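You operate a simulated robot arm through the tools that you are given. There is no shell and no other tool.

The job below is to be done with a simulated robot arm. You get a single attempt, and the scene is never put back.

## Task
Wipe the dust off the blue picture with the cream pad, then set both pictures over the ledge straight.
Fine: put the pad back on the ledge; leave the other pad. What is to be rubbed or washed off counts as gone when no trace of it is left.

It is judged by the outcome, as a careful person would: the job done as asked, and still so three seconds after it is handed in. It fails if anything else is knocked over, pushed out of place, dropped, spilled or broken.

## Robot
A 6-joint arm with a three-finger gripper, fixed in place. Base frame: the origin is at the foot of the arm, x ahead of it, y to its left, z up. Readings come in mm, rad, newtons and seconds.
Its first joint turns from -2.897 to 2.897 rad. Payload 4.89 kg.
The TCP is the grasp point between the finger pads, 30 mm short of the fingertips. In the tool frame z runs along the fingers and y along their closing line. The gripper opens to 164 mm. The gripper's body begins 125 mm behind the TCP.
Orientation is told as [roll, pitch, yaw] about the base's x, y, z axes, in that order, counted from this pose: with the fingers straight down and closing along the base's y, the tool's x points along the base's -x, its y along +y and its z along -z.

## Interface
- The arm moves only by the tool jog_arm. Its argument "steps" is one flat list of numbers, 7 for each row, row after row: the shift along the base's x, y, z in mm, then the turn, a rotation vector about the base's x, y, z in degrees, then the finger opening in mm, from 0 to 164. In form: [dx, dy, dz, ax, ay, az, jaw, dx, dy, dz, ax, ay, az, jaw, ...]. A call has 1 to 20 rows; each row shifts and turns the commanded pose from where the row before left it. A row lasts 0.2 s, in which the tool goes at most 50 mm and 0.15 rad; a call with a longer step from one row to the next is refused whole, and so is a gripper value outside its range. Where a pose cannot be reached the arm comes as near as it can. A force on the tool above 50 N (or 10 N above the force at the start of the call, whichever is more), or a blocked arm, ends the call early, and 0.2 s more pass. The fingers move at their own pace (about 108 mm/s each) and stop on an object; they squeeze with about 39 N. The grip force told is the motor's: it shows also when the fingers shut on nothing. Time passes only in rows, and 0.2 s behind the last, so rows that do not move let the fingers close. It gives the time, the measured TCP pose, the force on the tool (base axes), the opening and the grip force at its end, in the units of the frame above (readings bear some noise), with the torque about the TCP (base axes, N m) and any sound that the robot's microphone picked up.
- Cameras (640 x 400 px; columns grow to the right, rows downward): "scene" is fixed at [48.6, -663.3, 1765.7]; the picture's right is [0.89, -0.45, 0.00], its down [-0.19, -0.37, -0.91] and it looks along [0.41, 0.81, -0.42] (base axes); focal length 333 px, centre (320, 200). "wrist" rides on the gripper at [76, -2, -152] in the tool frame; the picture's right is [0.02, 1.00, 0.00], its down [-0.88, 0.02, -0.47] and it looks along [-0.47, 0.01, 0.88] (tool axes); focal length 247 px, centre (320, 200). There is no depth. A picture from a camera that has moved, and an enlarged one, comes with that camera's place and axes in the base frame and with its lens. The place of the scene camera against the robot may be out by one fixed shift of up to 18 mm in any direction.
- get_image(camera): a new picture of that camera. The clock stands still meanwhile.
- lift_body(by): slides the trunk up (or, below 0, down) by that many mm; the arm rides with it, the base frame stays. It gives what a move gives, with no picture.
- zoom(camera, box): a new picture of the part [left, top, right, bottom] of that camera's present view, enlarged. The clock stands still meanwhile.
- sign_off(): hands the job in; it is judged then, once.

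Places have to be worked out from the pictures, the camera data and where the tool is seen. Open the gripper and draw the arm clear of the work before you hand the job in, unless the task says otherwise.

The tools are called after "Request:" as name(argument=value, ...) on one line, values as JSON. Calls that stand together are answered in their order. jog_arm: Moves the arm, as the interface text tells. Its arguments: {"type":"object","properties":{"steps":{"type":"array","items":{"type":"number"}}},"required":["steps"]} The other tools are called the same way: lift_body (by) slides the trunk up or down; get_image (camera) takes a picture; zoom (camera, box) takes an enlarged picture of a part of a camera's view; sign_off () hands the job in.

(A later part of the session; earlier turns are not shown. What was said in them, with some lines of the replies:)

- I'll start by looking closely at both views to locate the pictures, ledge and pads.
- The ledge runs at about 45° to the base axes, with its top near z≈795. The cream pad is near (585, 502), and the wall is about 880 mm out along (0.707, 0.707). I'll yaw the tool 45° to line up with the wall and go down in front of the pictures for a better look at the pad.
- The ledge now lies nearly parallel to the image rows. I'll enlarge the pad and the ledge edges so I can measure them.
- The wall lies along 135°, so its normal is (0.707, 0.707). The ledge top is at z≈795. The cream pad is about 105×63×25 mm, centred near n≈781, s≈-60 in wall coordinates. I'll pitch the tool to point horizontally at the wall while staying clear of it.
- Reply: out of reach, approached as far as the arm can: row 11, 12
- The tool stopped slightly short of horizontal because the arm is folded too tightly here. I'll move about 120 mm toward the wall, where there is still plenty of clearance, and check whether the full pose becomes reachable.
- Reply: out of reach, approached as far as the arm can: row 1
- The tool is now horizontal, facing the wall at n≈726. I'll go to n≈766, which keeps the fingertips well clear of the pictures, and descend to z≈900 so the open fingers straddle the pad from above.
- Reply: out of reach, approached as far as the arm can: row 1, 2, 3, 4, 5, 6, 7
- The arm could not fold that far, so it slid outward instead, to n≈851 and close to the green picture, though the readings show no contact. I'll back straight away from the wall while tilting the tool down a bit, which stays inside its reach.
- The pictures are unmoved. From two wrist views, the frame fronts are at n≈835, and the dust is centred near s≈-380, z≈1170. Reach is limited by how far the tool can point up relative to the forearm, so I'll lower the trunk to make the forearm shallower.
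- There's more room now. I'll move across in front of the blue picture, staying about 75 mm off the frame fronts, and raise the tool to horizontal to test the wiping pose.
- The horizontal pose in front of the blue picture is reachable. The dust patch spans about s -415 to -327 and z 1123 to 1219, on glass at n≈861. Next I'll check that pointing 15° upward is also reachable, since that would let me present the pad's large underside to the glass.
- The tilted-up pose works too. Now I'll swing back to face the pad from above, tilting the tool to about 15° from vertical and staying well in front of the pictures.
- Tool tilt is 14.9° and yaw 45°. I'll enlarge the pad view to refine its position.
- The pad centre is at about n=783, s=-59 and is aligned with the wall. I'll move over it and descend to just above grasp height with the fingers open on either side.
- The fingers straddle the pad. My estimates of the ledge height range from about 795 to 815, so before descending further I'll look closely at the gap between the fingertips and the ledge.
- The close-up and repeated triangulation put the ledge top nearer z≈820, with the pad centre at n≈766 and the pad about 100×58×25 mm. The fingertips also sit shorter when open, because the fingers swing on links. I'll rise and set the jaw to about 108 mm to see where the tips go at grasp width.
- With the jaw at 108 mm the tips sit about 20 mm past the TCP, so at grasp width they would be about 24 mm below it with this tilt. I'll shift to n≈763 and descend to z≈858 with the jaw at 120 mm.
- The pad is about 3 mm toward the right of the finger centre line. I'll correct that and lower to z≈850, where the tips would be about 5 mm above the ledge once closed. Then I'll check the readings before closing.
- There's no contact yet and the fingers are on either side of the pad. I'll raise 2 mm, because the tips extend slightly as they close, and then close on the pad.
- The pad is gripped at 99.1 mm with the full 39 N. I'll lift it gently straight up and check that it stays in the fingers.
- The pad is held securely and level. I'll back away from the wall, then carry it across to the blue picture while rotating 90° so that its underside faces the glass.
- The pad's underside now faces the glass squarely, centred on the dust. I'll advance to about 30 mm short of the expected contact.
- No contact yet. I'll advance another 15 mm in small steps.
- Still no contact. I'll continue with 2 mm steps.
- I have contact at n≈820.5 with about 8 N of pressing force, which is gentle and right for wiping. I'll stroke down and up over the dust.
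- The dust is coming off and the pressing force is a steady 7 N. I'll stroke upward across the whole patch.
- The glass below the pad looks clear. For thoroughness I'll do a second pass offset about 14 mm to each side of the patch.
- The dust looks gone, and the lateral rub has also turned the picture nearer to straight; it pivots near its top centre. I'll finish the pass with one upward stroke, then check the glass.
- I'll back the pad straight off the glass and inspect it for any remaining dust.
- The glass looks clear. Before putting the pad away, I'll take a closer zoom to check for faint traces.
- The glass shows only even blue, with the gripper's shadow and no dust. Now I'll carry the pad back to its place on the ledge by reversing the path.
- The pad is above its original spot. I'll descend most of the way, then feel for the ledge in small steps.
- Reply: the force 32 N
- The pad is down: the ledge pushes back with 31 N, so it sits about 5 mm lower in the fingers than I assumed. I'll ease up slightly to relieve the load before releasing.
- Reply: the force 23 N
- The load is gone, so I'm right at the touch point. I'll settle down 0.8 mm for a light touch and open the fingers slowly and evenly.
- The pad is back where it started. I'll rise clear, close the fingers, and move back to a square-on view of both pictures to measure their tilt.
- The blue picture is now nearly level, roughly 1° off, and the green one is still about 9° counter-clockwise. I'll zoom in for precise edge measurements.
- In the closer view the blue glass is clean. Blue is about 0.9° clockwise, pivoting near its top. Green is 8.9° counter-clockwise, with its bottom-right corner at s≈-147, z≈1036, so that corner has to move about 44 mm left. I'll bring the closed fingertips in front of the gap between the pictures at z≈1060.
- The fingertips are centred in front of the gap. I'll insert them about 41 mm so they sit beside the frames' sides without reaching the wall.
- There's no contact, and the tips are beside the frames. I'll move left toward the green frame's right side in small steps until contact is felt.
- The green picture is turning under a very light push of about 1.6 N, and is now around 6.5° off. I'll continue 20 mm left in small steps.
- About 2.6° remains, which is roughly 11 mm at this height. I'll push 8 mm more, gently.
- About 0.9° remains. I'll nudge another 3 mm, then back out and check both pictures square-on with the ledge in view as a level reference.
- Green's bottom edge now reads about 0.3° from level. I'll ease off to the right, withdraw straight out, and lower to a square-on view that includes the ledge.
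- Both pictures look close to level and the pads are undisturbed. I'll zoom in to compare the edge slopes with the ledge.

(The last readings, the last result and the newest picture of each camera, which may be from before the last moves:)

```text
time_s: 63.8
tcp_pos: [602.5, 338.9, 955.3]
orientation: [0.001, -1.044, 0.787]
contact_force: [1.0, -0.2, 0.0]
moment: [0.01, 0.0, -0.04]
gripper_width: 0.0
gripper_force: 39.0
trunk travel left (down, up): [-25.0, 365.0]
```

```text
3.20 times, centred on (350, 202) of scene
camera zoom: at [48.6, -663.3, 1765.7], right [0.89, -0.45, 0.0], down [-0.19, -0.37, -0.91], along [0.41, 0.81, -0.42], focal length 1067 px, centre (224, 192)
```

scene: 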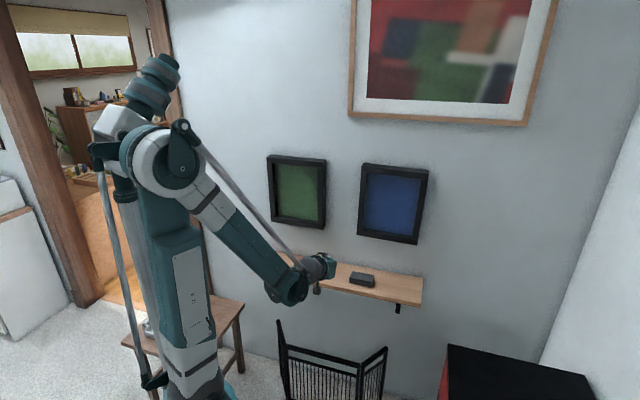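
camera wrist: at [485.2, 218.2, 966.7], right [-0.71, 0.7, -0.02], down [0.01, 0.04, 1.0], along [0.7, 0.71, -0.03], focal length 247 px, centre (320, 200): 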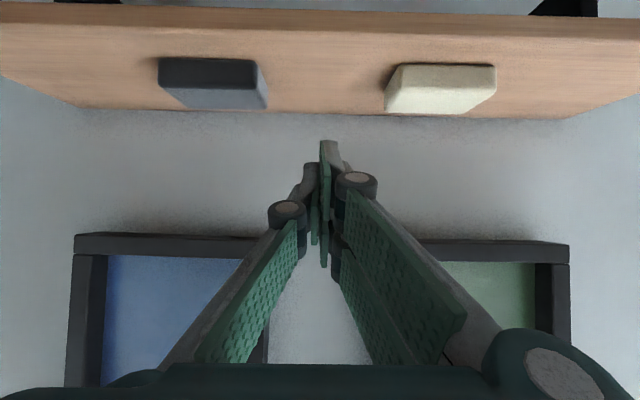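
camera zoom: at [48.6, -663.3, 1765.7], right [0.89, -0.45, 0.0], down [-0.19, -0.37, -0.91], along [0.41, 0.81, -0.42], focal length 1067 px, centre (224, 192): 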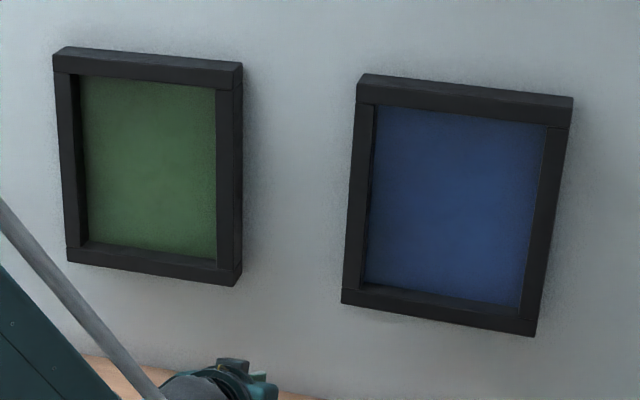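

Measured against the ledge, green is within about 0.2° of level. Blue is still about 0.9° clockwise, which is about 4 mm at its lower left side. I'll re-enter the gap and nudge it right.

Request:
jog_arm(steps=[19.2, 10.3, 21.1, 2.121, -2.121, 0, 0, 19.2, 10.3, 21.1, 2.121, -2.121, 0, 0, 19.2, 10.3, 21.1, 2.121, -2.121, 0, 0, 19.2, 10.3, 21.1, 2.121, -2.121, 0, 0, 19.2, 10.3, 21.1, 2.121, -2.121, 0, 0, 0, 0, 0, 0, 0, 0, 0])

Request:
get_image(camera="wrist")

```text
time_s: 65.2
tcp_pos: [699.2, 389.7, 1062.2]
orientation: [0.001, -1.31, 0.785]
contact_force: [-0.6, -0.3, 0.1]
moment: [0.01, 0.04, -0.01]
gripper_width: 0.0
gripper_force: 39.1
trunk travel left (down, up): [-25.0, 365.0]
```

```text
taken
camera wrist: at [583.7, 272.3, 1027.5], right [-0.71, 0.7, -0.02], down [-0.17, -0.15, 0.97], along [0.68, 0.7, 0.23], focal length 247 px, centre (320, 200)
```

wrist: 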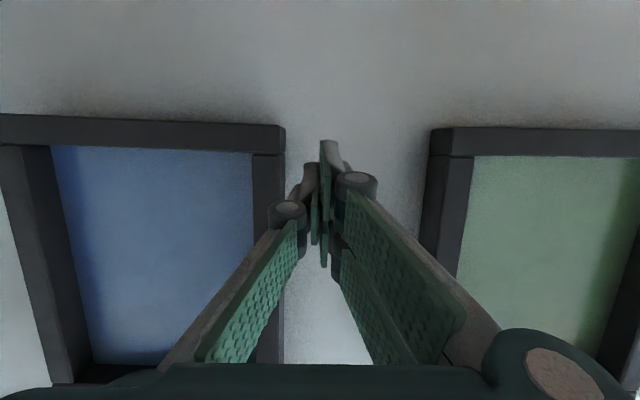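

Request:
jog_arm(steps=[8.85, 8.85, 0, 0, 0, 0, 0, 8.85, 8.85, 0, 0, 0, 0, 0, 8.85, 8.85, 0, 0, 0, 0, 0, 8.85, 8.85, 0, 0, 0, 0, 0, 0, 0, 0, 0, 0, 0, 0])

Request:
get_image(camera="wrist")

```text
time_s: 66.3
tcp_pos: [733.8, 424.9, 1061.1]
orientation: [0.0, -1.309, 0.786]
contact_force: [-0.1, 0.5, 0.2]
moment: [-0.03, -0.02, 0.01]
gripper_width: 0.2
gripper_force: 38.6
trunk travel left (down, up): [-25.0, 365.0]
```

```text
taken
camera wrist: at [618.1, 306.7, 1027.5], right [-0.71, 0.7, -0.02], down [-0.17, -0.15, 0.97], along [0.68, 0.7, 0.23], focal length 247 px, centre (320, 200)
```

wrist: 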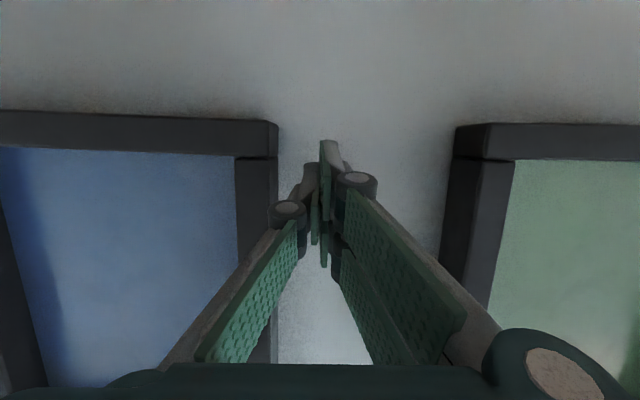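

The tips are in. I'll move right toward the blue frame in small steps, watching its bottom edge.

Request:
jog_arm(steps=[2.83, -2.83, 0, 0, 0, 0, 0, 2.83, -2.83, 0, 0, 0, 0, 0, 2.83, -2.83, 0, 0, 0, 0, 0, 2.83, -2.83, 0, 0, 0, 0, 0, 0, 0, 0, 0, 0, 0, 0])

Request:
zoom(camera="wrist", box=[0, 90, 340, 290])

```text
time_s: 67.5
tcp_pos: [745.5, 414.2, 1061.3]
orientation: [-0.002, -1.308, 0.785]
contact_force: [-0.6, 0.8, -0.4]
moment: [0.0, 0.0, 0.02]
gripper_width: 0.0
gripper_force: 38.9
trunk travel left (down, up): [-25.0, 365.0]
```

```text
1.88 times, centred on (170, 190) of wrist
camera zoom: at [629.2, 295.9, 1027.5], right [-0.71, 0.7, -0.02], down [-0.17, -0.15, 0.97], along [0.68, 0.7, 0.23], focal length 465 px, centre (602, 219)
```

zoom: 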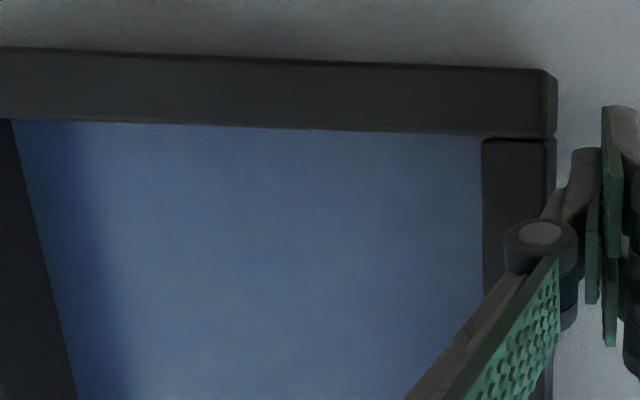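

Request:
jog_arm(steps=[1.41, -1.41, 0, 0, 0, 0, 0, 1.41, -1.41, 0, 0, 0, 0, 0, 1.41, -1.41, 0, 0, 0, 0, 0, 0, 0, 0, 0, 0, 0, 0])

Request:
zoom(camera="wrist", box=[0, 90, 340, 290])

```text
time_s: 68.5
tcp_pos: [749.7, 410.3, 1061.1]
orientation: [0.001, -1.307, 0.785]
contact_force: [0.7, 0.4, 0.4]
moment: [-0.01, 0.02, 0.03]
gripper_width: 0.0
gripper_force: 39.0
trunk travel left (down, up): [-25.0, 365.0]
```

```text
1.88 times, centred on (170, 190) of wrist
camera zoom: at [633.6, 291.4, 1027.6], right [-0.71, 0.7, -0.02], down [-0.17, -0.15, 0.97], along [0.68, 0.7, 0.23], focal length 465 px, centre (602, 219)
```

zoom: 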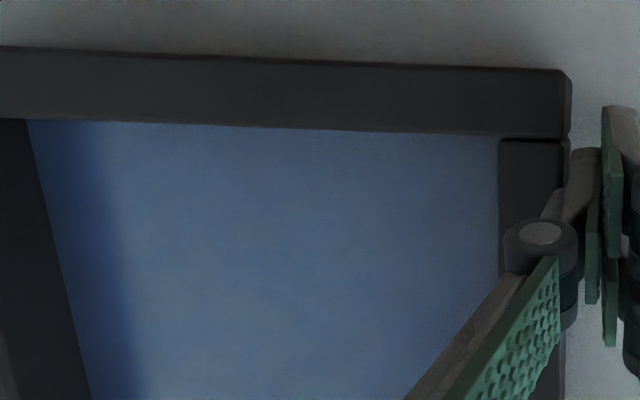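

Request:
jog_arm(steps=[1.06, -1.06, 0, 0, 0, 0, 0, 1.06, -1.06, 0, 0, 0, 0, 0, 0, 0, 0, 0, 0, 0, 0])

Request:
zoom(camera="wrist", box=[0, 90, 340, 290])

```text
time_s: 69.3
tcp_pos: [751.5, 407.8, 1061.9]
orientation: [0.002, -1.308, 0.787]
contact_force: [0.1, -0.5, 0.2]
moment: [0.04, 0.04, 0.01]
gripper_width: 0.1
gripper_force: 39.0
trunk travel left (down, up): [-25.0, 365.0]
```

```text
1.88 times, centred on (170, 190) of wrist
camera zoom: at [635.9, 289.1, 1027.6], right [-0.71, 0.7, -0.02], down [-0.17, -0.15, 0.97], along [0.68, 0.7, 0.23], focal length 465 px, centre (602, 219)
```

zoom: 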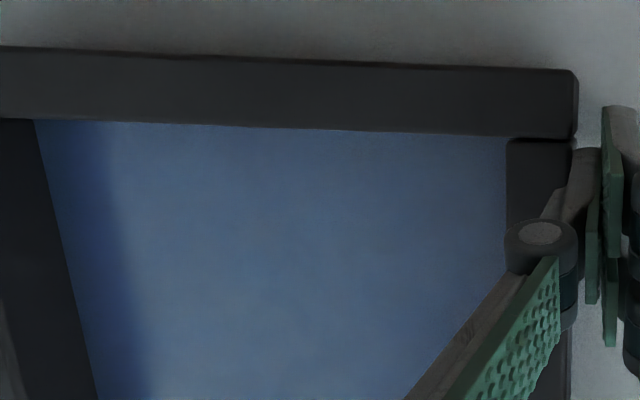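

Request:
jog_arm(steps=[1.06, -1.06, 0, 0, 0, 0, 0, 1.06, -1.06, 0, 0, 0, 0, 0, 0, 0, 0, 0, 0, 0, 0])

Request:
zoom(camera="wrist", box=[0, 90, 340, 290])

```text
time_s: 70.2
tcp_pos: [754.8, 404.9, 1059.7]
orientation: [-0.002, -1.309, 0.784]
contact_force: [0.7, 0.2, -0.4]
moment: [0.04, 0.03, 0.02]
gripper_width: 0.1
gripper_force: 38.9
trunk travel left (down, up): [-25.0, 365.0]
```

```text
1.88 times, centred on (170, 190) of wrist
camera zoom: at [638.3, 286.8, 1027.6], right [-0.71, 0.7, -0.02], down [-0.17, -0.15, 0.97], along [0.68, 0.7, 0.23], focal length 465 px, centre (602, 219)
```

zoom: 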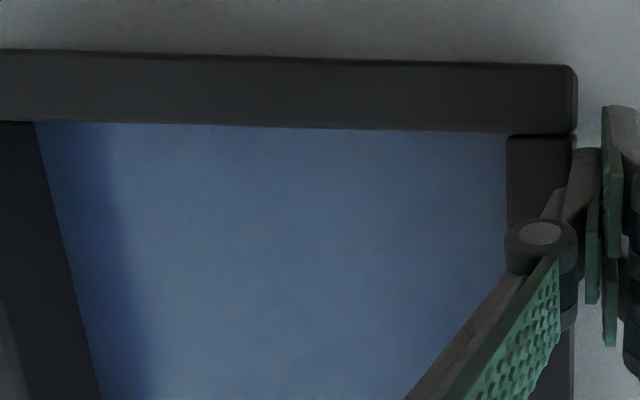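

Contact is made: the blue frame moved about 3 mm and now reads roughly 0.2° off. I'll add one 0.7 mm nudge, then back off and measure again.

Request:
jog_arm(steps=[0.5, -0.5, 0, 0, 0, 0, 0, 0, 0, 0, 0, 0, 0, 0, -4, 4, 0, 0, 0, 0, 0, -6, 6, 0, 0, 0, 0, 0, -7, 7, 0, 0, 0, 0, 0, 0, 0, 0, 0, 0, 0, 0])

Request:
get_image(camera="wrist")

Request:
zoom(camera="wrist", box=[0, 90, 340, 290])

```text
time_s: 71.5
tcp_pos: [736.3, 421.5, 1061.7]
orientation: [-0.002, -1.306, 0.786]
contact_force: [0.2, 0.8, -1.0]
moment: [0.03, 0.0, 0.0]
gripper_width: 0.0
gripper_force: 39.0
trunk travel left (down, up): [-25.0, 365.0]
```

```text
taken
camera wrist: at [621.7, 303.4, 1028.0], right [-0.71, 0.7, -0.02], down [-0.17, -0.15, 0.97], along [0.68, 0.7, 0.23], focal length 247 px, centre (320, 200)
```

wrist: 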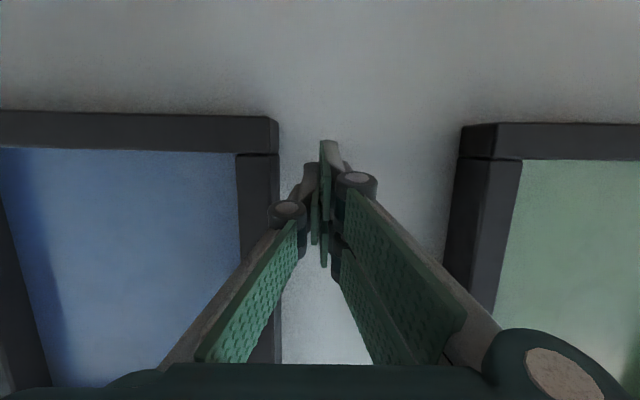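

```text
1.88 times, centred on (170, 190) of wrist
camera zoom: at [621.7, 303.4, 1028.0], right [-0.71, 0.7, -0.02], down [-0.17, -0.15, 0.97], along [0.68, 0.7, 0.23], focal length 465 px, centre (602, 219)
```

zoom: 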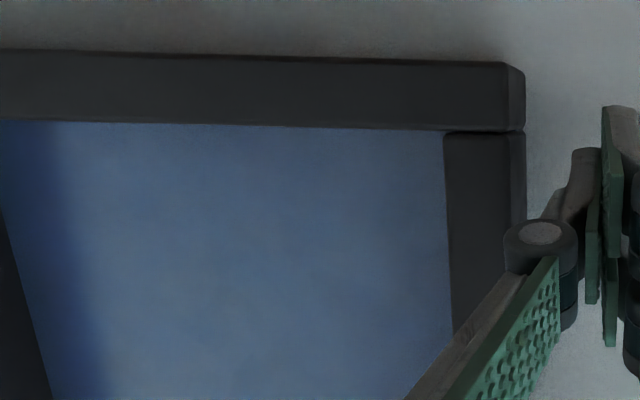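

Blue now reads level and stayed put after release. I'll withdraw straight out and check both pictures square-on once more.

Request:
jog_arm(steps=[-15, -15, 0, 0, 0, 0, 0, -25, -25, 0, 0, 0, 0, 0, -25, -25, 15, -2.121, 2.121, 0, 0, -25, -25, 20, -2.121, 2.121, 0, 0, -20, -20, 25, -2.121, 2.121, 0, 0, -15, -15, 25, -2.121, 2.121, 0, 0, 0, 0, 0, -2.121, 2.121, 0, 0, 0, 0, 0, 0, 0, 0, 0])

Request:
get_image(camera="wrist")

Request:
get_image(camera="scene")

```text
time_s: 73.3
tcp_pos: [610.9, 296.5, 1146.5]
orientation: [-0.001, -1.046, 0.786]
contact_force: [-0.1, -0.7, -0.2]
moment: [0.01, -0.01, -0.01]
gripper_width: 0.1
gripper_force: 38.7
trunk travel left (down, up): [-25.0, 365.0]
```

```text
taken
camera wrist: at [493.7, 175.6, 1157.0], right [-0.71, 0.7, -0.02], down [0.01, 0.04, 1.0], along [0.7, 0.71, -0.03], focal length 247 px, centre (320, 200)
```

wrist: 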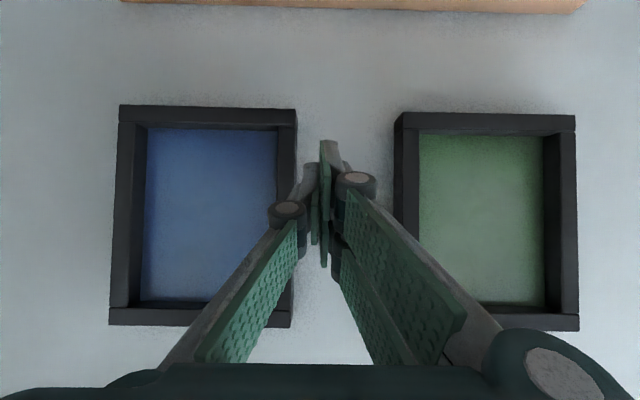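

```text
taken
```

scene: 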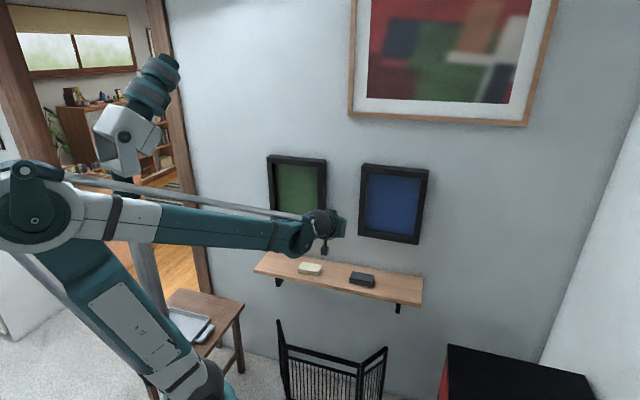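

Request:
zoom(camera="wrist", box=[95, 85, 335, 345])

Request:
zoom(camera="wrist", box=[370, 85, 610, 345])

Request:
zoom(camera="scene", box=[250, 140, 450, 265])

```text
1.54 times, centred on (215, 215) of wrist
camera zoom: at [493.7, 175.6, 1157.0], right [-0.71, 0.7, -0.02], down [0.01, 0.04, 1.0], along [0.7, 0.71, -0.03], focal length 380 px, centre (482, 177)
```

zoom: 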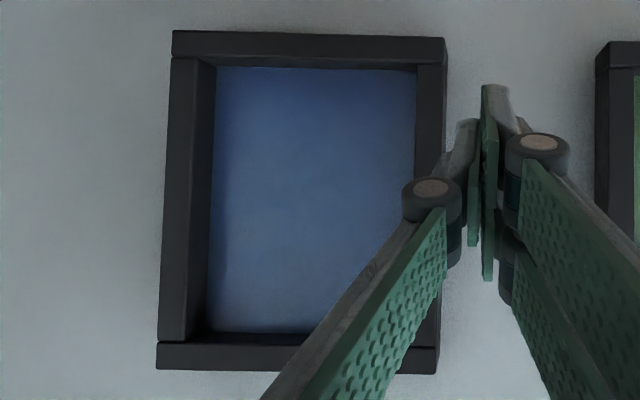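

```text
1.54 times, centred on (490, 215) of wrist
camera zoom: at [493.7, 175.6, 1157.0], right [-0.71, 0.7, -0.02], down [0.01, 0.04, 1.0], along [0.7, 0.71, -0.03], focal length 380 px, centre (58, 177)
```

zoom: 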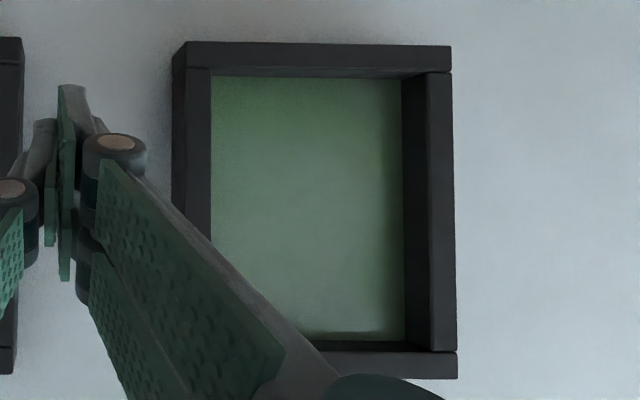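

```text
3.20 times, centred on (350, 202) of scene
camera zoom: at [48.6, -663.3, 1765.7], right [0.89, -0.45, 0.0], down [-0.19, -0.37, -0.91], along [0.41, 0.81, -0.42], focal length 1067 px, centre (224, 192)
```

zoom: 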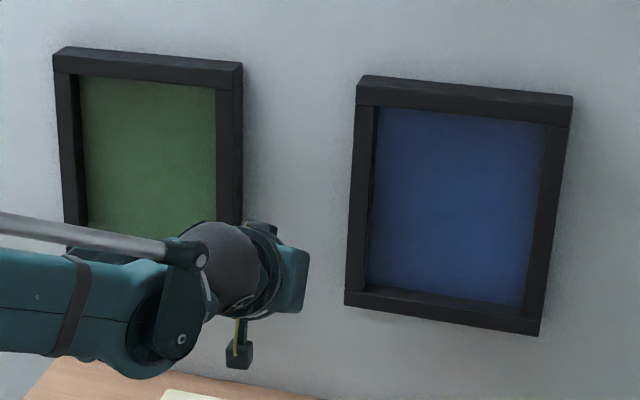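

Both pictures measure within about 0.3° of level. I'll back off, open the gripper, and take an unobstructed look at the whole blue glass to confirm no dust is left.

Request:
jog_arm(steps=[-10, -20, 0, 0, 0, 0, 0, 20, -32, 0, 0, 0, 0, 60, 25, -32, 0, 0, 0, 0, 110, 25, -32, 0, 0, 0, 0, 164, 20, -25, 0, 0, 0, 0, 164, 0, 0, 0, 0, 0, 0, 164, 0, 0, 0, 0, 0, 0, 164])

Request:
get_image(camera="wrist")

Request:
zoom(camera="wrist", box=[210, 60, 450, 340])

```text
time_s: 75.0
tcp_pos: [692.4, 156.0, 1145.9]
orientation: [-0.002, -1.045, 0.786]
contact_force: [-0.3, -0.2, 0.2]
moment: [0.02, 0.0, 0.0]
gripper_width: 163.7
gripper_force: 0.1
trunk travel left (down, up): [-25.0, 365.0]
```

```text
taken
camera wrist: at [573.7, 35.4, 1157.2], right [-0.71, 0.7, -0.02], down [0.01, 0.04, 1.0], along [0.7, 0.71, -0.03], focal length 247 px, centre (320, 200)
```

wrist: 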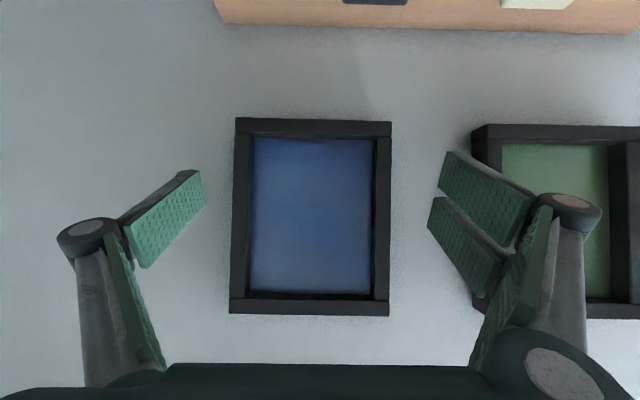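

```text
1.43 times, centred on (330, 200) of wrist
camera zoom: at [573.7, 35.4, 1157.2], right [-0.71, 0.7, -0.02], down [0.01, 0.04, 1.0], along [0.7, 0.71, -0.03], focal length 353 px, centre (306, 200)
```

zoom: 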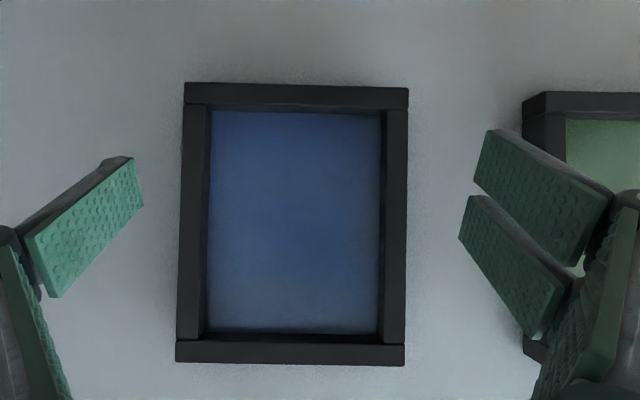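

Request:
zoom(camera="wrist", box=[250, 135, 375, 295])

Request:
zoom(camera="scene", box=[250, 140, 450, 320])

```text
2.50 times, centred on (312, 215) of wrist
camera zoom: at [573.7, 35.4, 1157.2], right [-0.71, 0.7, -0.02], down [0.01, 0.04, 1.0], along [0.7, 0.71, -0.03], focal length 617 px, centre (339, 162)
```

zoom: 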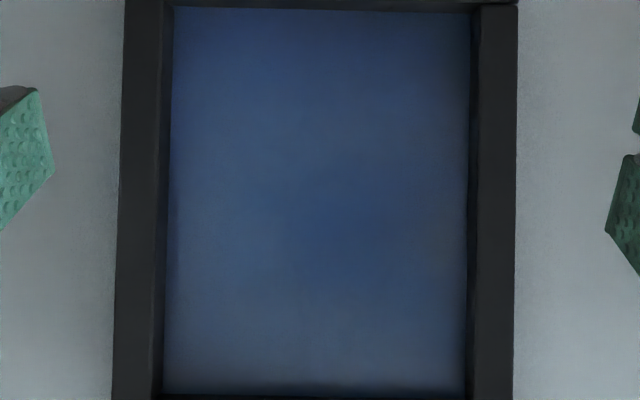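

```text
2.22 times, centred on (350, 230) of scene
camera zoom: at [48.6, -663.3, 1765.7], right [0.89, -0.45, 0.0], down [-0.19, -0.37, -0.91], along [0.41, 0.81, -0.42], focal length 741 px, centre (253, 133)
```

zoom: 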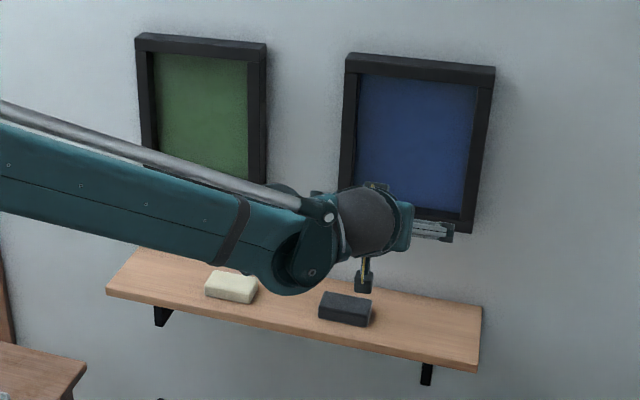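

The glass is clean and both pictures hang straight, with both pads on the ledge. I'll draw the arm further back from the wall with the gripper open and take a last look.

Request:
jog_arm(steps=[-20, -18, 0, 0, 0, 0, 164, -20, -18, 0, -2.828, 2.828, 0, 164, -20, -18, 0, -2.828, 2.828, 0, 164, -20, -18, 0, -2.828, 2.828, 0, 164, -20, -18, 0, -2.828, 2.828, 0, 164, 0, 0, 0, 0, 0, 0, 164, 0, 0, 0, 0, 0, 0, 164])

Request:
get_image(camera="scene")

Request:
get_image(camera="wrist")

```text
time_s: 76.5
tcp_pos: [592.0, 64.9, 1147.4]
orientation: [0.0, -0.767, 0.785]
contact_force: [0.1, -0.3, -0.7]
moment: [-0.03, -0.01, -0.05]
gripper_width: 164.1
gripper_force: 0.2
trunk travel left (down, up): [-25.0, 365.0]
```

```text
taken
```

scene: 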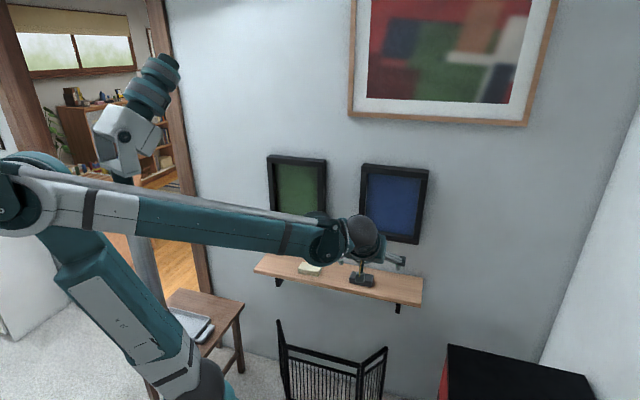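

```text
taken
camera wrist: at [480.7, -48.9, 1204.6], right [-0.72, 0.7, -0.01], down [0.2, 0.23, 0.95], along [0.67, 0.68, -0.31], focal length 247 px, centre (320, 200)
```

wrist: 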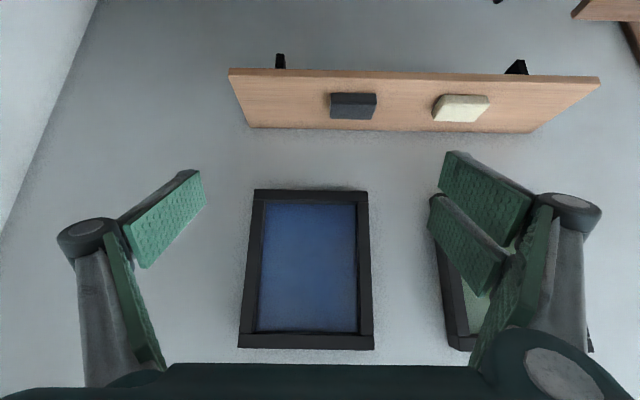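

The arm is well clear of the wall and the gripper is open. The blue glass is clean, both pictures are straight, and both pads sit undisturbed on the ledge, so I'm handing the job in.

Request:
sign_off()

```text
The job is handed in.
```

The job is done and handed in. I wiped the dust off the blue picture with the cream pad and set both pictures straight.

- **Dust:** none showed on the blue glass in close-up views from both cameras, including a full view with nothing in front of it.
- **Pictures:** both measured within about 0.3° of level, using the ledge to check the camera. They stayed put after I let go.
- **Pads:** the cream pad is back at its original spot on the ledge. I didn't touch the other pad.

Early on, the arm overshot its reach, and the fingertips came very close to the green picture. There was no contact, and the pictures hadn't moved.

I saw nothing knocked over or pushed out of place. The arm is drawn back from the wall with the gripper open.
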